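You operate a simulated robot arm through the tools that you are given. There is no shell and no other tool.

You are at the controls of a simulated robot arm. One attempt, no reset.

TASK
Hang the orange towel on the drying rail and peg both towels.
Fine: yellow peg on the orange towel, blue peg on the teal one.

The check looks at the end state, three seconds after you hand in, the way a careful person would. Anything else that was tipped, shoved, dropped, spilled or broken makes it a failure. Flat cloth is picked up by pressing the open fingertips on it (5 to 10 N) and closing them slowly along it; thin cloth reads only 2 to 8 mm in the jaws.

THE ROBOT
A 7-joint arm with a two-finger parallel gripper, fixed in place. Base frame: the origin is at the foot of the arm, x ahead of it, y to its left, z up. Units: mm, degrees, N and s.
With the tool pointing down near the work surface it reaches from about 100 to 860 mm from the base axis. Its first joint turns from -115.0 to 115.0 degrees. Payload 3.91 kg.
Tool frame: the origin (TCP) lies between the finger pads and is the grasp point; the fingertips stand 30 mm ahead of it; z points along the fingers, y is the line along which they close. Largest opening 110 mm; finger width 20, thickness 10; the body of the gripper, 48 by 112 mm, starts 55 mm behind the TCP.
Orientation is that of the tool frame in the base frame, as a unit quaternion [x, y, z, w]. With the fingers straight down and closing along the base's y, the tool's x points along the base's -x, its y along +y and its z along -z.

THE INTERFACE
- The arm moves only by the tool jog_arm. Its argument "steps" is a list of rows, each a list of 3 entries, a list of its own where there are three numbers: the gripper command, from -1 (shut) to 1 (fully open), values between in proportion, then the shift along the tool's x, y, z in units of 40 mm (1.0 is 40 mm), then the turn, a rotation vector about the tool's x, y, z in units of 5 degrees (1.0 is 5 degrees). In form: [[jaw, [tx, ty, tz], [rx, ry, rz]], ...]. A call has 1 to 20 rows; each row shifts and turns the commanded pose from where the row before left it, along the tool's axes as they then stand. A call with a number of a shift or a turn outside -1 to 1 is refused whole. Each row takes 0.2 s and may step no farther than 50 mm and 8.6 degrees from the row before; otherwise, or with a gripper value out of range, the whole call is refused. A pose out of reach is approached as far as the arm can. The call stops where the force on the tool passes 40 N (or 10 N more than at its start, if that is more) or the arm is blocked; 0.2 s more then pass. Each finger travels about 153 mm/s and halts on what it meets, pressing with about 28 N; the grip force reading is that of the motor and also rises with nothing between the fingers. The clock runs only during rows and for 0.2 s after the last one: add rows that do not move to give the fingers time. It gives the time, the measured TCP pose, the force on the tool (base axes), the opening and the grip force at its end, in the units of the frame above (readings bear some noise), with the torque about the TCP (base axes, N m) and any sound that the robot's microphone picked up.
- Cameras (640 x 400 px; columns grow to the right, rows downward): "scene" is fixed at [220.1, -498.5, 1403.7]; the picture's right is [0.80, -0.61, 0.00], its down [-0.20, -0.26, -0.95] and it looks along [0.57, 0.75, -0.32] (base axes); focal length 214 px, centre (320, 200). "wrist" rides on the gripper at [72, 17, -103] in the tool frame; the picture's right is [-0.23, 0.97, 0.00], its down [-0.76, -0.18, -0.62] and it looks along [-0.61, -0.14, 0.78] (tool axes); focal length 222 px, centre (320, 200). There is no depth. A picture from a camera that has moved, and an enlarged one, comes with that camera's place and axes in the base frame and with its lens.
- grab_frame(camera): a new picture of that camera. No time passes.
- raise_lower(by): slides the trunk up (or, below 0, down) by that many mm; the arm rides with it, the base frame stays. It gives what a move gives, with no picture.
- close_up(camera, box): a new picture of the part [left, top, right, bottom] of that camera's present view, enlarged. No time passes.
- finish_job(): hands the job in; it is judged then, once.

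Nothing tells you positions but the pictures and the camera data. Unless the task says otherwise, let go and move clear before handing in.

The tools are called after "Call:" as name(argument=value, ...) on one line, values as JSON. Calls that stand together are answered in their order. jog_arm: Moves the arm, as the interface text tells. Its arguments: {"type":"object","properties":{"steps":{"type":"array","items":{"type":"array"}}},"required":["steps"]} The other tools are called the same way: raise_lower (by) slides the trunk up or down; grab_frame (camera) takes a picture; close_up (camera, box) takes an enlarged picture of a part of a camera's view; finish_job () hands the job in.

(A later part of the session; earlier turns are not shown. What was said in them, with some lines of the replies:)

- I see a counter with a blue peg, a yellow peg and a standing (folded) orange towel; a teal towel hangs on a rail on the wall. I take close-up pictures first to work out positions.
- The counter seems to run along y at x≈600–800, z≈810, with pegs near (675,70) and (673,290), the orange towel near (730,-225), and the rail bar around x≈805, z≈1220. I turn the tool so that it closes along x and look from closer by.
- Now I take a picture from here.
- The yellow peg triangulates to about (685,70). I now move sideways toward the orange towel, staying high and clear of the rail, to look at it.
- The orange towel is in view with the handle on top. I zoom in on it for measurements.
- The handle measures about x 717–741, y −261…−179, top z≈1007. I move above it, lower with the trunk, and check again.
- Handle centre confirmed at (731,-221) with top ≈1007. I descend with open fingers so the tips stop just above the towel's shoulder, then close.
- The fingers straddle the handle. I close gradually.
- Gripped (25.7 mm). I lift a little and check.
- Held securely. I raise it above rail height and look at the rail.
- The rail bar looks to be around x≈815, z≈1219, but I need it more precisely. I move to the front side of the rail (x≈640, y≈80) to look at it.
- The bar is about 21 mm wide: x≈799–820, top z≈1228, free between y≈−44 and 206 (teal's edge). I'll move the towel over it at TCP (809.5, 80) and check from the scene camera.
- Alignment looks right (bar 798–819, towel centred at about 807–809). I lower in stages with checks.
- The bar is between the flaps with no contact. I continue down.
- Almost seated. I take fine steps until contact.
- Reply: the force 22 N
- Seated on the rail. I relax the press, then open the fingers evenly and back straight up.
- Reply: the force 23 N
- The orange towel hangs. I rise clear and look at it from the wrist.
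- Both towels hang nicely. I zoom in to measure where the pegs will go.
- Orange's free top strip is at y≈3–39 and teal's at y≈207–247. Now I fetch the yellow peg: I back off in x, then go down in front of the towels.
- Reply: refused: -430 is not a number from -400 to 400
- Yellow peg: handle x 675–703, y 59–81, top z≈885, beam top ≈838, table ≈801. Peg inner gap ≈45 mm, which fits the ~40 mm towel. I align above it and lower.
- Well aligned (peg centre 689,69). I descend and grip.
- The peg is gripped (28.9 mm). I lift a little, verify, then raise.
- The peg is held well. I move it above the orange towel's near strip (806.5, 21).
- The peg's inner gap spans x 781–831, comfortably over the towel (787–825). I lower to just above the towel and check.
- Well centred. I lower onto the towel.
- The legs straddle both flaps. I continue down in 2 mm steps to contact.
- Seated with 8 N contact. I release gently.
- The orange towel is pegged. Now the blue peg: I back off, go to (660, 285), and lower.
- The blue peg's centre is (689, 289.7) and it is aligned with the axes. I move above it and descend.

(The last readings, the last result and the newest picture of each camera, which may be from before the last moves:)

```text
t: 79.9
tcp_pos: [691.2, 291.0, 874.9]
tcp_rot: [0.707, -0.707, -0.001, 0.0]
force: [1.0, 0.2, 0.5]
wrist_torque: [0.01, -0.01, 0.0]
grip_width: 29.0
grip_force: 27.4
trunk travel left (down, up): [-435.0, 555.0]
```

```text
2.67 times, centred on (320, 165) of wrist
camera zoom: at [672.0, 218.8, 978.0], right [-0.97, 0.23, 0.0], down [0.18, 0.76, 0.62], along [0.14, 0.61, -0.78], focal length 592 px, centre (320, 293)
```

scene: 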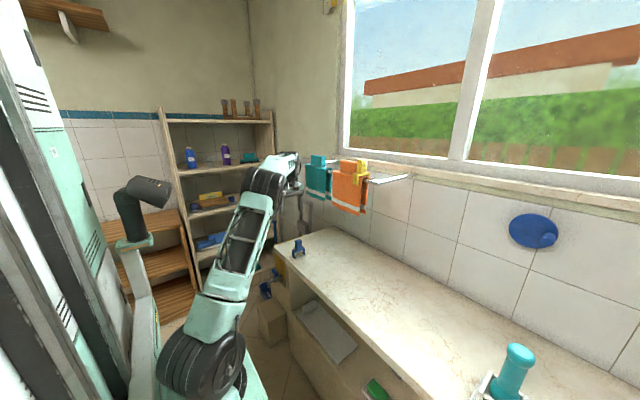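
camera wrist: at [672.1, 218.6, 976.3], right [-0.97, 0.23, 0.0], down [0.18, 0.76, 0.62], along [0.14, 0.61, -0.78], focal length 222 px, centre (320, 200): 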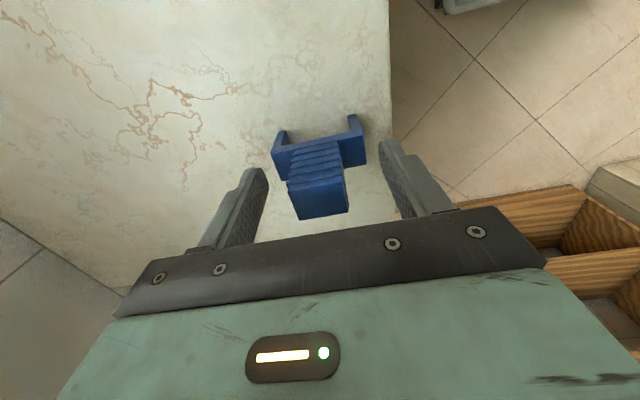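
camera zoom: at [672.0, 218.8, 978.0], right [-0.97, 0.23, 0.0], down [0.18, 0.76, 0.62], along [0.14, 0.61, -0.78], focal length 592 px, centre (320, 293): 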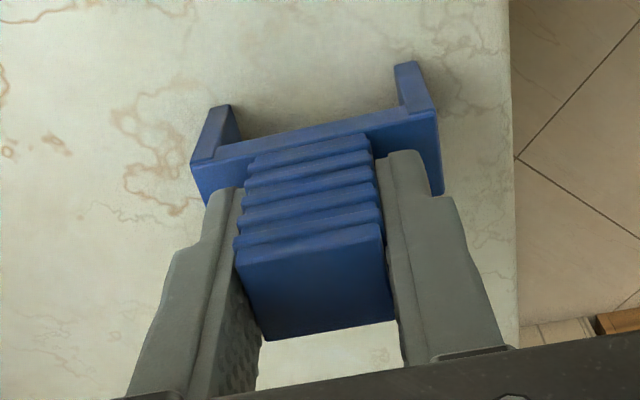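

Blue is gripped. I lift and raise it in front of the towels.

Call:
jog_arm(steps=[[-1, [0, 0, -0.2], [0, 0, 0]], [-1, [0, 0, -0.5], [0, 0, 0]], [-1, [0, 0, -0.6], [0, 0, 0]], [-1, [0, 0, -0.5], [0, 0, 0]], [-1, [0, 0, 0], [0, 0, 0]]])

Call:
raise_lower(by=400)

Call:
raise_lower(by=100)

Call:
grab_frame(camera="wrist")

Call:
grab_frame(camera="scene")

```text
t: 81.1
tcp_pos: [688.4, 289.5, 946.4]
tcp_rot: [0.707, -0.707, -0.001, 0.0]
force: [-0.6, -0.2, -0.1]
wrist_torque: [0.01, 0.01, 0.0]
grip_width: 28.9
grip_force: 28.0
trunk travel left (down, up): [-435.0, 555.0]
```

```text
t: 84.9
tcp_pos: [688.1, 290.0, 1347.3]
tcp_rot: [-0.707, 0.707, 0.0, 0.0]
force: [0.0, 0.6, 0.5]
wrist_torque: [-0.01, 0.0, 0.0]
grip_width: 29.3
grip_force: 28.1
trunk travel left (down, up): [-835.0, 155.0]
```

```text
t: 86.2
tcp_pos: [688.0, 290.9, 1446.8]
tcp_rot: [-0.707, 0.708, 0.0, 0.0]
force: [0.0, -0.1, -0.8]
wrist_torque: [-0.02, -0.01, 0.01]
grip_width: 29.2
grip_force: 28.2
trunk travel left (down, up): [-935.0, 55.0]
```

```text
taken
camera wrist: at [671.0, 217.7, 1549.9], right [-0.97, 0.23, 0.0], down [0.18, 0.76, 0.62], along [0.14, 0.61, -0.78], focal length 222 px, centre (320, 200)
```

wrist: 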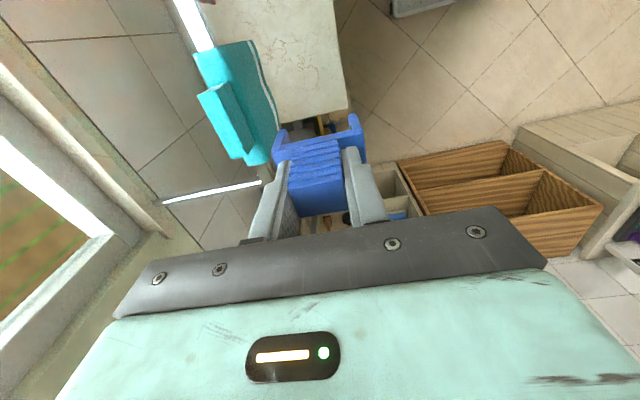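

```text
taken
```

scene: 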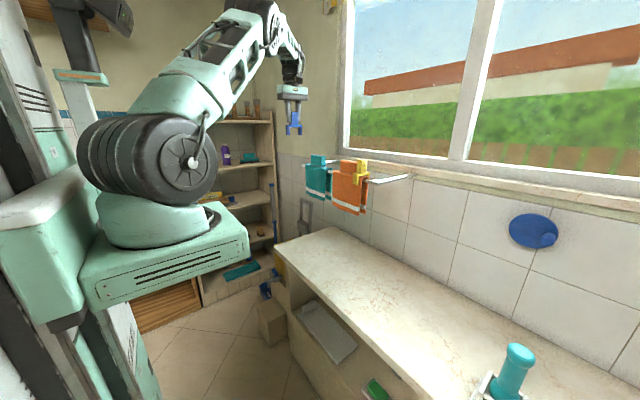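

Call:
close_up(camera="wrist", box=[180, 20, 300, 180])

Call:
close_up(camera="wrist", box=[185, 25, 255, 105])

```text
2.50 times, centred on (240, 100) of wrist
camera zoom: at [671.0, 217.7, 1549.9], right [-0.97, 0.23, 0.0], down [0.18, 0.76, 0.62], along [0.14, 0.61, -0.78], focal length 555 px, centre (520, 450)
```

zoom: 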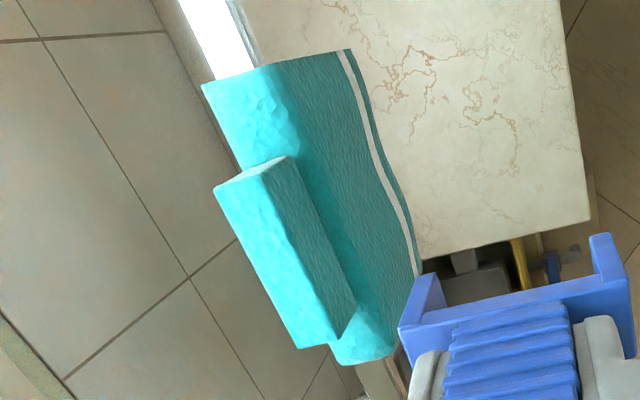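

```text
5.00 times, centred on (220, 65) of wrist
camera zoom: at [671.0, 217.7, 1549.9], right [-0.97, 0.23, 0.0], down [0.18, 0.76, 0.62], along [0.14, 0.61, -0.78], focal length 1111 px, centre (820, 875)
```

zoom: 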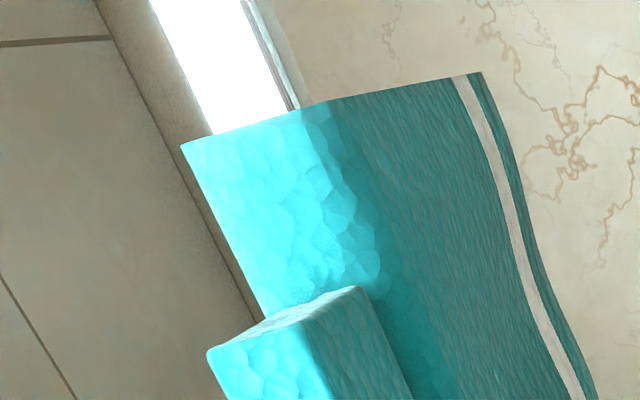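

Teal's free strip runs y≈210–248, so I aim for (806.5, 229).

Call:
jog_arm(steps=[[-1, [0.4, -0.6, 0], [0, 0, 0]], [-1, [0.5, -0.8, 0], [0, 0, 0]], [-1, [0.5, -0.8, 0], [0, 0, 0]], [-1, [0.12, -0.5, 0], [0, 0, 0]], [-1, [0, -0.26, 0], [0, 0, 0]], [-1, [0, 0, 0], [0, 0, 0]], [-1, [0, 0, 0], [0, 0, 0]]])

Call:
grab_frame(camera="wrist")

Call:
close_up(camera="wrist", box=[280, 50, 360, 140])

Call:
close_up(camera="scene", box=[290, 90, 390, 190])

```text
t: 87.8
tcp_pos: [787.8, 218.3, 1446.0]
tcp_rot: [0.707, -0.707, 0.0, 0.0]
force: [0.4, 0.9, -1.0]
wrist_torque: [0.01, 0.0, 0.02]
grip_width: 29.3
grip_force: 28.1
out of reach, approached as far as the arm can: row 4, 5
trunk travel left (down, up): [-935.0, 55.0]
```

```text
taken
camera wrist: at [771.0, 146.8, 1548.3], right [-0.97, 0.23, 0.0], down [0.18, 0.76, 0.62], along [0.14, 0.61, -0.78], focal length 222 px, centre (320, 200)
```

wrist: 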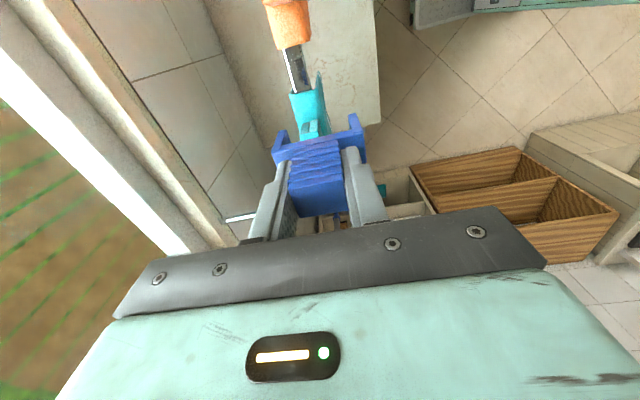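

```text
4.44 times, centred on (320, 95) of wrist
camera zoom: at [771.0, 146.8, 1548.3], right [-0.97, 0.23, 0.0], down [0.18, 0.76, 0.62], along [0.14, 0.61, -0.78], focal length 987 px, centre (320, 667)
```

zoom: 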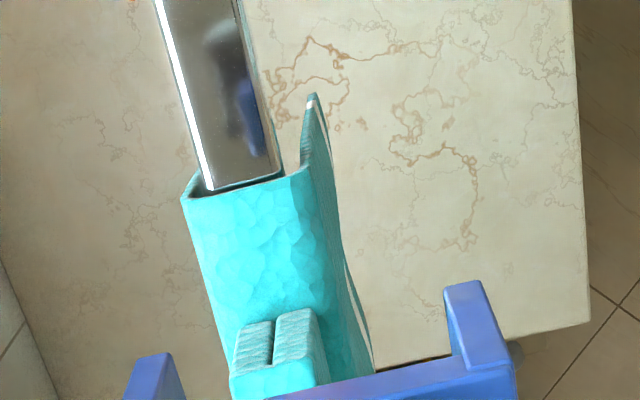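

```text
4.00 times, centred on (340, 140) of scene
camera zoom: at [220.1, -498.5, 1403.7], right [0.8, -0.61, 0.0], down [-0.2, -0.26, -0.95], along [0.57, 0.75, -0.32], focal length 858 px, centre (240, 440)
```

zoom: 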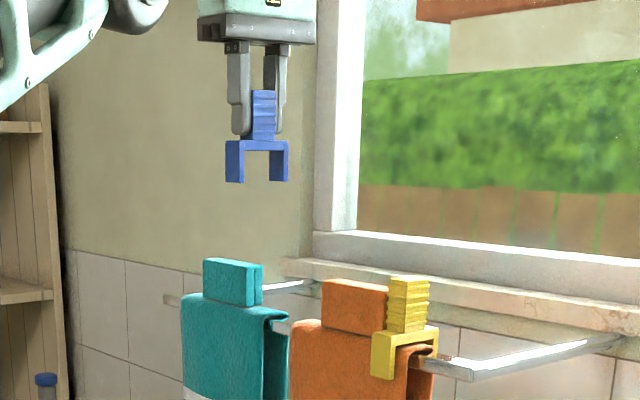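

That height is just out of reach. With the trunk higher and the arm reaching lower, the radius grows. I raise the trunk 50 mm and lower the arm, still above the handle tops.

Call:
raise_lower(by=50)

Call:
jog_arm(steps=[[-1, [0, 0, 0.5], [0, 0, 0]], [-1, [0, 0, 0.7], [0, 0, 0]], [-1, [0, 0, 0.7], [0, 0, 0]], [-1, [0, 0, 0.6], [0, 0, 0]], [-1, [0, 0, 0], [0, 0, 0]]])

```text
t: 88.8
tcp_pos: [788.1, 218.1, 1495.0]
tcp_rot: [-0.707, 0.707, -0.001, 0.0]
force: [0.1, -0.2, -1.4]
wrist_torque: [0.01, -0.02, -0.03]
grip_width: 29.3
grip_force: 27.8
trunk travel left (down, up): [-985.0, 5.0]
```

```text
t: 90.0
tcp_pos: [787.3, 220.5, 1393.8]
tcp_rot: [-0.707, 0.708, 0.001, 0.0]
force: [-0.2, -0.4, -0.9]
wrist_torque: [-0.04, 0.01, 0.0]
grip_width: 29.3
grip_force: 27.6
trunk travel left (down, up): [-985.0, 5.0]
```

Call:
jog_arm(steps=[[-1, [-0.12, -0.24, 0], [0, 0, 0]], [-1, [-0.12, -0.24, 0], [0, 0, 0]], [-1, [0, 0, 0], [0, 0, 0]], [-1, [0, 0, 0], [0, 0, 0]]])

Call:
grab_frame(camera="wrist")

Call:
close_up(camera="wrist", box=[270, 60, 370, 160])

Call:
close_up(camera="scene", box=[290, 90, 390, 190])

```text
t: 91.0
tcp_pos: [807.4, 229.7, 1394.3]
tcp_rot: [-0.707, 0.708, 0.0, 0.0]
force: [0.1, 0.1, 0.9]
wrist_torque: [0.01, -0.02, -0.01]
grip_width: 29.2
grip_force: 28.0
trunk travel left (down, up): [-985.0, 5.0]
```

```text
taken
camera wrist: at [790.5, 157.6, 1498.8], right [-0.97, 0.23, 0.0], down [0.18, 0.76, 0.62], along [0.14, 0.61, -0.78], focal length 222 px, centre (320, 200)
```

wrist: 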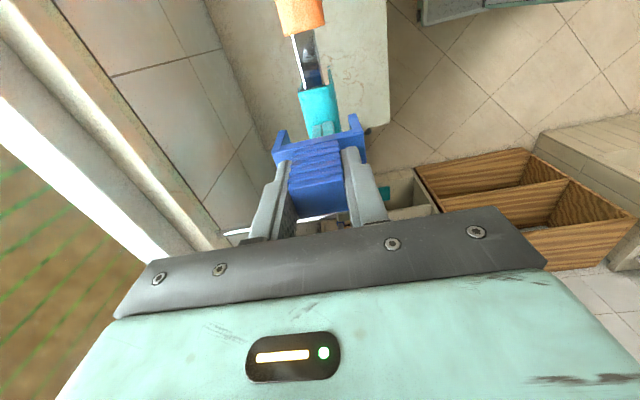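

```text
4.00 times, centred on (320, 110) of wrist
camera zoom: at [790.5, 157.6, 1498.8], right [-0.97, 0.23, 0.0], down [0.18, 0.76, 0.62], along [0.14, 0.61, -0.78], focal length 888 px, centre (320, 560)
```

zoom: 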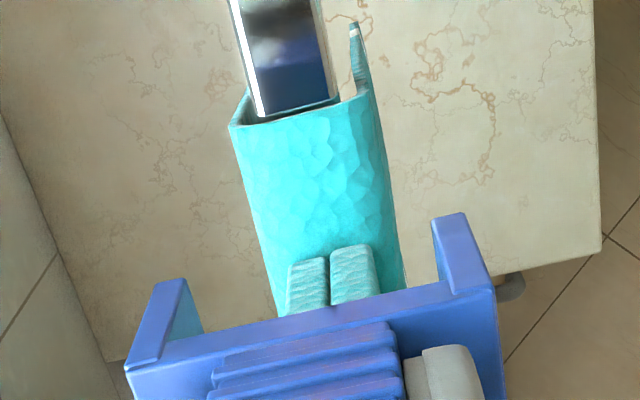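

```text
4.00 times, centred on (340, 140) of scene
camera zoom: at [220.1, -498.5, 1403.7], right [0.8, -0.61, 0.0], down [-0.2, -0.26, -0.95], along [0.57, 0.75, -0.32], focal length 858 px, centre (240, 440)
```

zoom: 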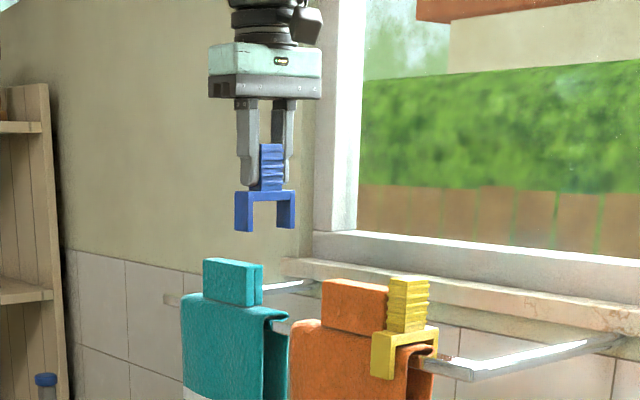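

Aligned: towel x 789–828, strip y 209–249. I lower with a 1 mm shift.

Call:
jog_arm(steps=[[-1, [0, -0.02, 0.4], [0, 0, 0]], [-1, [0, 0, 0.6], [0, 0, 0]], [-1, [0, 0, 0.5], [0, 0, 0]], [-1, [0, 0, 0.25], [0, 0, 0]], [-1, [0, 0, 0], [0, 0, 0]]])

Call:
close_up(camera="wrist", box=[250, 30, 390, 240])

Call:
close_up(camera="scene", box=[290, 110, 370, 190])

```text
t: 92.2
tcp_pos: [809.2, 228.1, 1324.2]
tcp_rot: [-0.707, 0.707, 0.0, 0.0]
force: [-0.1, -0.6, -1.2]
wrist_torque: [-0.02, 0.04, 0.03]
grip_width: 29.1
grip_force: 28.3
trunk travel left (down, up): [-985.0, 5.0]
```

```text
1.90 times, centred on (320, 135) of wrist
camera zoom: at [791.4, 156.6, 1428.2], right [-0.97, 0.23, 0.0], down [0.18, 0.76, 0.62], along [0.14, 0.61, -0.78], focal length 423 px, centre (320, 324)
```

zoom: 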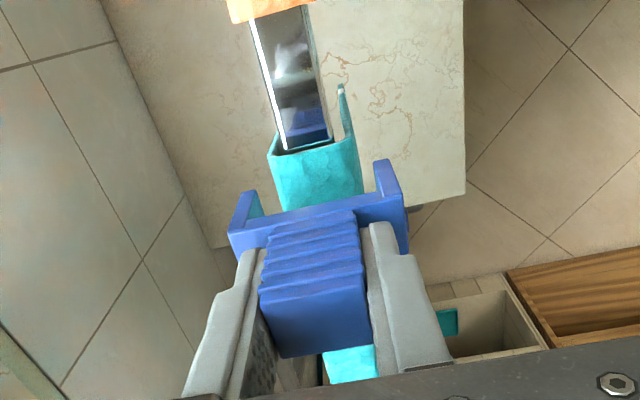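

```text
5.00 times, centred on (330, 150) of scene
camera zoom: at [220.1, -498.5, 1403.7], right [0.8, -0.61, 0.0], down [-0.2, -0.26, -0.95], along [0.57, 0.75, -0.32], focal length 1072 px, centre (270, 450)
```

zoom: 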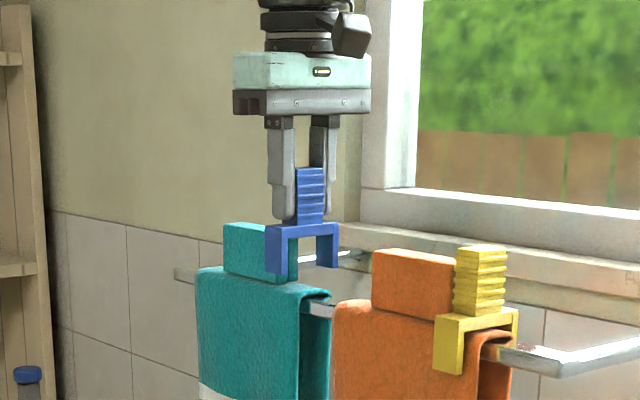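

Straddling position looks the same as it did with yellow. I lower to contact.

Call:
jog_arm(steps=[[-1, [0, 0, 0.2], [0, 0, 0]], [-1, [0, 0, 0.2], [0, 0, 0]], [-1, [0, 0, 0.2], [0, 0, 0]], [-1, [0, 0, 0.2], [0, 0, 0]], [-1, [0, 0, 0], [0, 0, 0]]])

Call:
jog_arm(steps=[[-1, [0, 0, 0.05], [0, 0, 0]], [-1, [0, 0, 0.05], [0, 0, 0]], [-1, [0, 0, 0], [0, 0, 0]]])

Call:
close_up(camera="scene", box=[290, 110, 370, 190])

Call:
close_up(camera="wrist", box=[250, 30, 390, 240])

```text
t: 93.4
tcp_pos: [809.8, 228.2, 1292.0]
tcp_rot: [-0.707, 0.707, -0.001, -0.001]
force: [0.2, 0.9, 0.0]
wrist_torque: [-0.02, -0.01, 0.0]
grip_width: 29.1
grip_force: 27.8
trunk travel left (down, up): [-985.0, 5.0]
```

```text
t: 94.2
tcp_pos: [808.8, 229.4, 1289.3]
tcp_rot: [0.707, -0.707, 0.0, 0.0]
force: [0.0, -0.7, 0.2]
wrist_torque: [-0.02, 0.02, 0.0]
grip_width: 29.0
grip_force: 28.0
trunk travel left (down, up): [-985.0, 5.0]
```

```text
5.00 times, centred on (330, 150) of scene
camera zoom: at [220.1, -498.5, 1403.7], right [0.8, -0.61, 0.0], down [-0.2, -0.26, -0.95], along [0.57, 0.75, -0.32], focal length 1072 px, centre (270, 450)
```

zoom: 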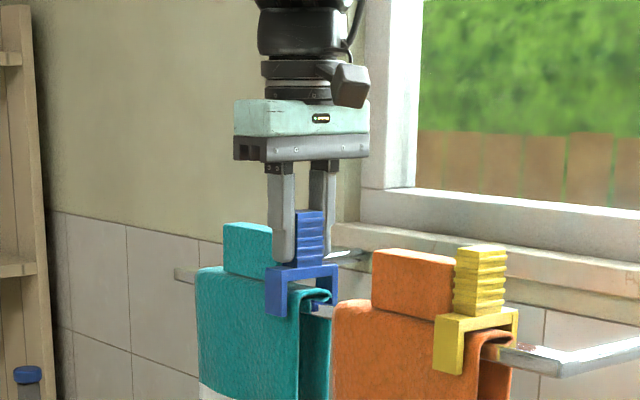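

```text
1.90 times, centred on (320, 135) of wrist
camera zoom: at [791.3, 156.3, 1392.3], right [-0.97, 0.23, 0.0], down [0.18, 0.76, 0.62], along [0.14, 0.61, -0.78], focal length 423 px, centre (320, 324)
```

zoom: 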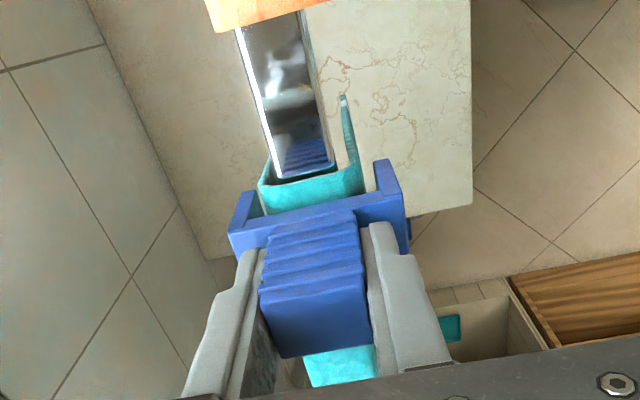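

Call:
jog_arm(steps=[[-1, [0, 0, 0.05], [0, 0, 0]], [-1, [0, 0, 0.05], [0, 0, 0]], [-1, [0, 0, 0], [0, 0, 0]]])

Call:
jog_arm(steps=[[-1, [0, 0, 0.05], [0, 0, 0]], [-1, [0, 0, 0], [0, 0, 0]]])

Call:
jog_arm(steps=[[-1, [0, 0, 0.04], [0, 0, 0]], [-1, [0, 0, 0], [0, 0, 0]]])

Call:
close_up(camera="scene", box=[300, 140, 350, 180])

```text
t: 95.0
tcp_pos: [807.6, 227.9, 1284.5]
tcp_rot: [-0.707, 0.707, 0.0, 0.0]
force: [-0.1, 0.0, -1.2]
wrist_torque: [-0.03, 0.01, 0.0]
grip_width: 29.0
grip_force: 27.7
trunk travel left (down, up): [-985.0, 5.0]
```

```text
t: 95.6
tcp_pos: [807.7, 229.1, 1283.0]
tcp_rot: [-0.707, 0.707, 0.0, 0.0]
force: [0.4, -0.1, 0.5]
wrist_torque: [-0.01, 0.0, 0.01]
grip_width: 29.3
grip_force: 27.3
trunk travel left (down, up): [-985.0, 5.0]
```

```text
t: 96.2
tcp_pos: [807.7, 229.0, 1281.9]
tcp_rot: [-0.707, 0.707, 0.0, 0.0]
force: [-0.6, 0.2, 2.1]
wrist_torque: [0.03, 0.02, 0.01]
grip_width: 29.1
grip_force: 27.5
trunk travel left (down, up): [-985.0, 5.0]
```

```text
10.00 times, centred on (325, 160) of scene
camera zoom: at [220.1, -498.5, 1403.7], right [0.8, -0.61, 0.0], down [-0.2, -0.26, -0.95], along [0.57, 0.75, -0.32], focal length 2145 px, centre (270, 600)
```

zoom: 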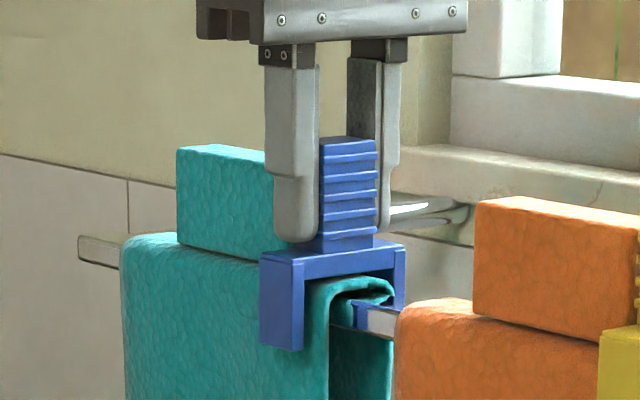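

Contact is just beginning; one more small press and then I release.

Call:
jog_arm(steps=[[-1, [0, 0, 0.03], [0, 0, 0]], [-1, [0, 0, 0], [0, 0, 0]]])

Call:
jog_arm(steps=[[-0.5, [0, 0, 0], [0, 0, 0]], [-0.4, [0, 0, 0], [0, 0, 0]], [-0.25, [0, 0, 0], [0, 0, 0]], [-0.1, [0, 0, 0], [0, 0, 0]], [0.1, [0, 0, 0], [0, 0, 0]], [0.1, [0, 0, 0], [0, 0, 0]]])

Call:
close_up(camera="scene", box=[290, 120, 390, 200])

```text
t: 96.8
tcp_pos: [809.5, 228.3, 1280.7]
tcp_rot: [-0.706, 0.708, 0.0, 0.001]
force: [-0.7, -0.8, 10.6]
wrist_torque: [-0.02, 0.01, 0.02]
grip_width: 29.3
grip_force: 27.9
trunk travel left (down, up): [-985.0, 5.0]
```

```text
t: 98.2
tcp_pos: [808.2, 228.8, 1278.6]
tcp_rot: [-0.706, 0.708, 0.0, -0.001]
force: [0.9, 0.1, -0.1]
wrist_torque: [-0.01, 0.01, 0.0]
grip_width: 60.3
grip_force: 0.0
trunk travel left (down, up): [-985.0, 5.0]
```

```text
5.00 times, centred on (340, 160) of scene
camera zoom: at [220.1, -498.5, 1403.7], right [0.8, -0.61, 0.0], down [-0.2, -0.26, -0.95], along [0.57, 0.75, -0.32], focal length 1072 px, centre (220, 400)
```

zoom: 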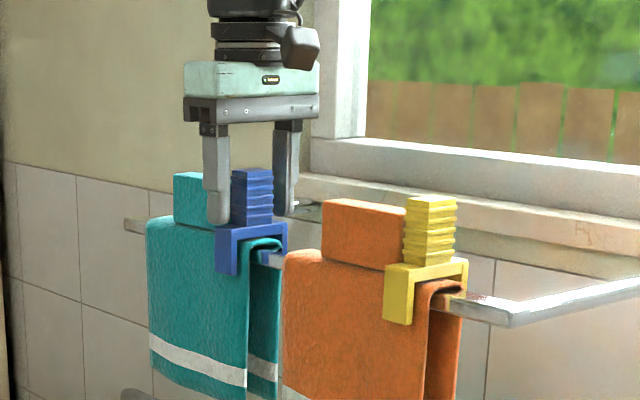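

Released. I rise straight up (within reach) and then back away toward the base.

Call:
jog_arm(steps=[[0.1, [0, 0, -0.3], [0, 0, 0]], [0.1, [0, 0, -0.6], [0, 0, 0]], [0.1, [0, 0, -0.7], [0, 0, 0]], [0.1, [0, 0, -0.7], [0, 0, 0]], [0.1, [0, 0, -0.4], [0, 0, 0]], [0.1, [0, 0.4, -0.1], [0, 0, 0]], [0.1, [0, 0.8, 0], [0, 0, 0]], [0.1, [0, 0.9, 0], [0, 0, 0]], [0.1, [0, 0.9, 0], [0, 0, 0]], [0.1, [0, 0.9, 0], [0, 0, 0]], [0.1, [0, 0.9, 0], [0, 0, 0]], [0.1, [0, 0.5, 0], [0, 0, 0]], [0.1, [0, 0, 0], [0, 0, 0]]])

Call:
grab_frame(camera="scene")

Call:
close_up(camera="scene", box=[290, 130, 390, 230])

Call:
grab_frame(camera="wrist")

```text
t: 101.0
tcp_pos: [593.7, 229.7, 1392.9]
tcp_rot: [-0.707, 0.707, 0.0, 0.0]
force: [0.3, 0.2, -0.3]
wrist_torque: [0.02, 0.06, -0.01]
grip_width: 60.6
grip_force: 0.1
trunk travel left (down, up): [-985.0, 5.0]
```

```text
taken
```

scene: 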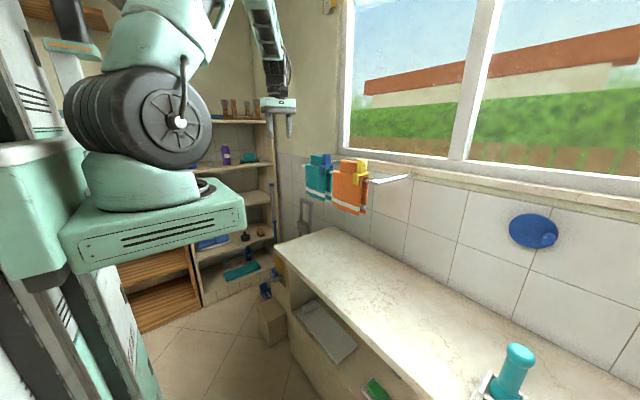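

```text
4.00 times, centred on (340, 180) of scene
camera zoom: at [220.1, -498.5, 1403.7], right [0.8, -0.61, 0.0], down [-0.2, -0.26, -0.95], along [0.57, 0.75, -0.32], focal length 858 px, centre (240, 280)
```

zoom: 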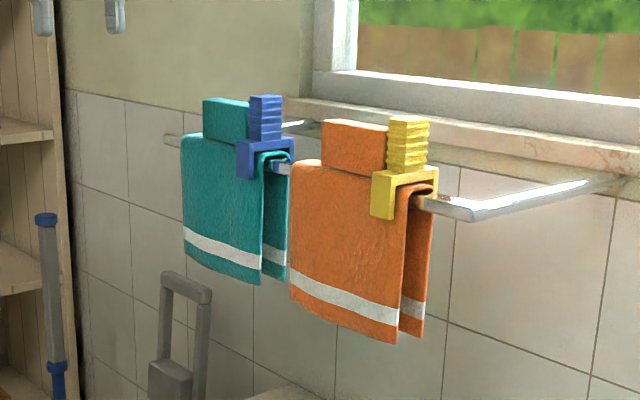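

```text
taken
camera wrist: at [576.5, 156.9, 1496.1], right [-0.97, 0.23, 0.0], down [0.18, 0.76, 0.62], along [0.14, 0.61, -0.78], focal length 222 px, centre (320, 200)
```

wrist: 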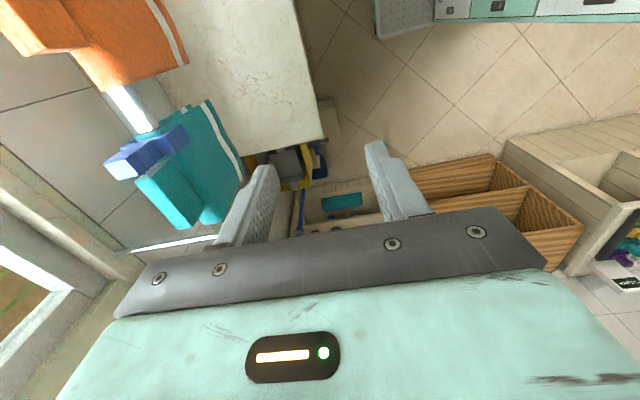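

Both towels hang on the rail, with the yellow peg on the orange towel and the blue peg on the teal one. Nothing else was disturbed and the arm is clear, so I hand the job in.

Call:
finish_job()

```text
The job is handed in.
```

The orange towel is now hanging on the drying rail next to the teal one. The yellow peg is on the orange towel and the blue peg is on the teal one.

Each peg straddles both flaps of its towel and rests on the top edge, beside the handle. I saw nothing else moved or knocked over in the last pictures. The gripper was open and clear of the rail when I handed the job in. The hand-in gave no verdict, so I don't yet know whether it passed the check.
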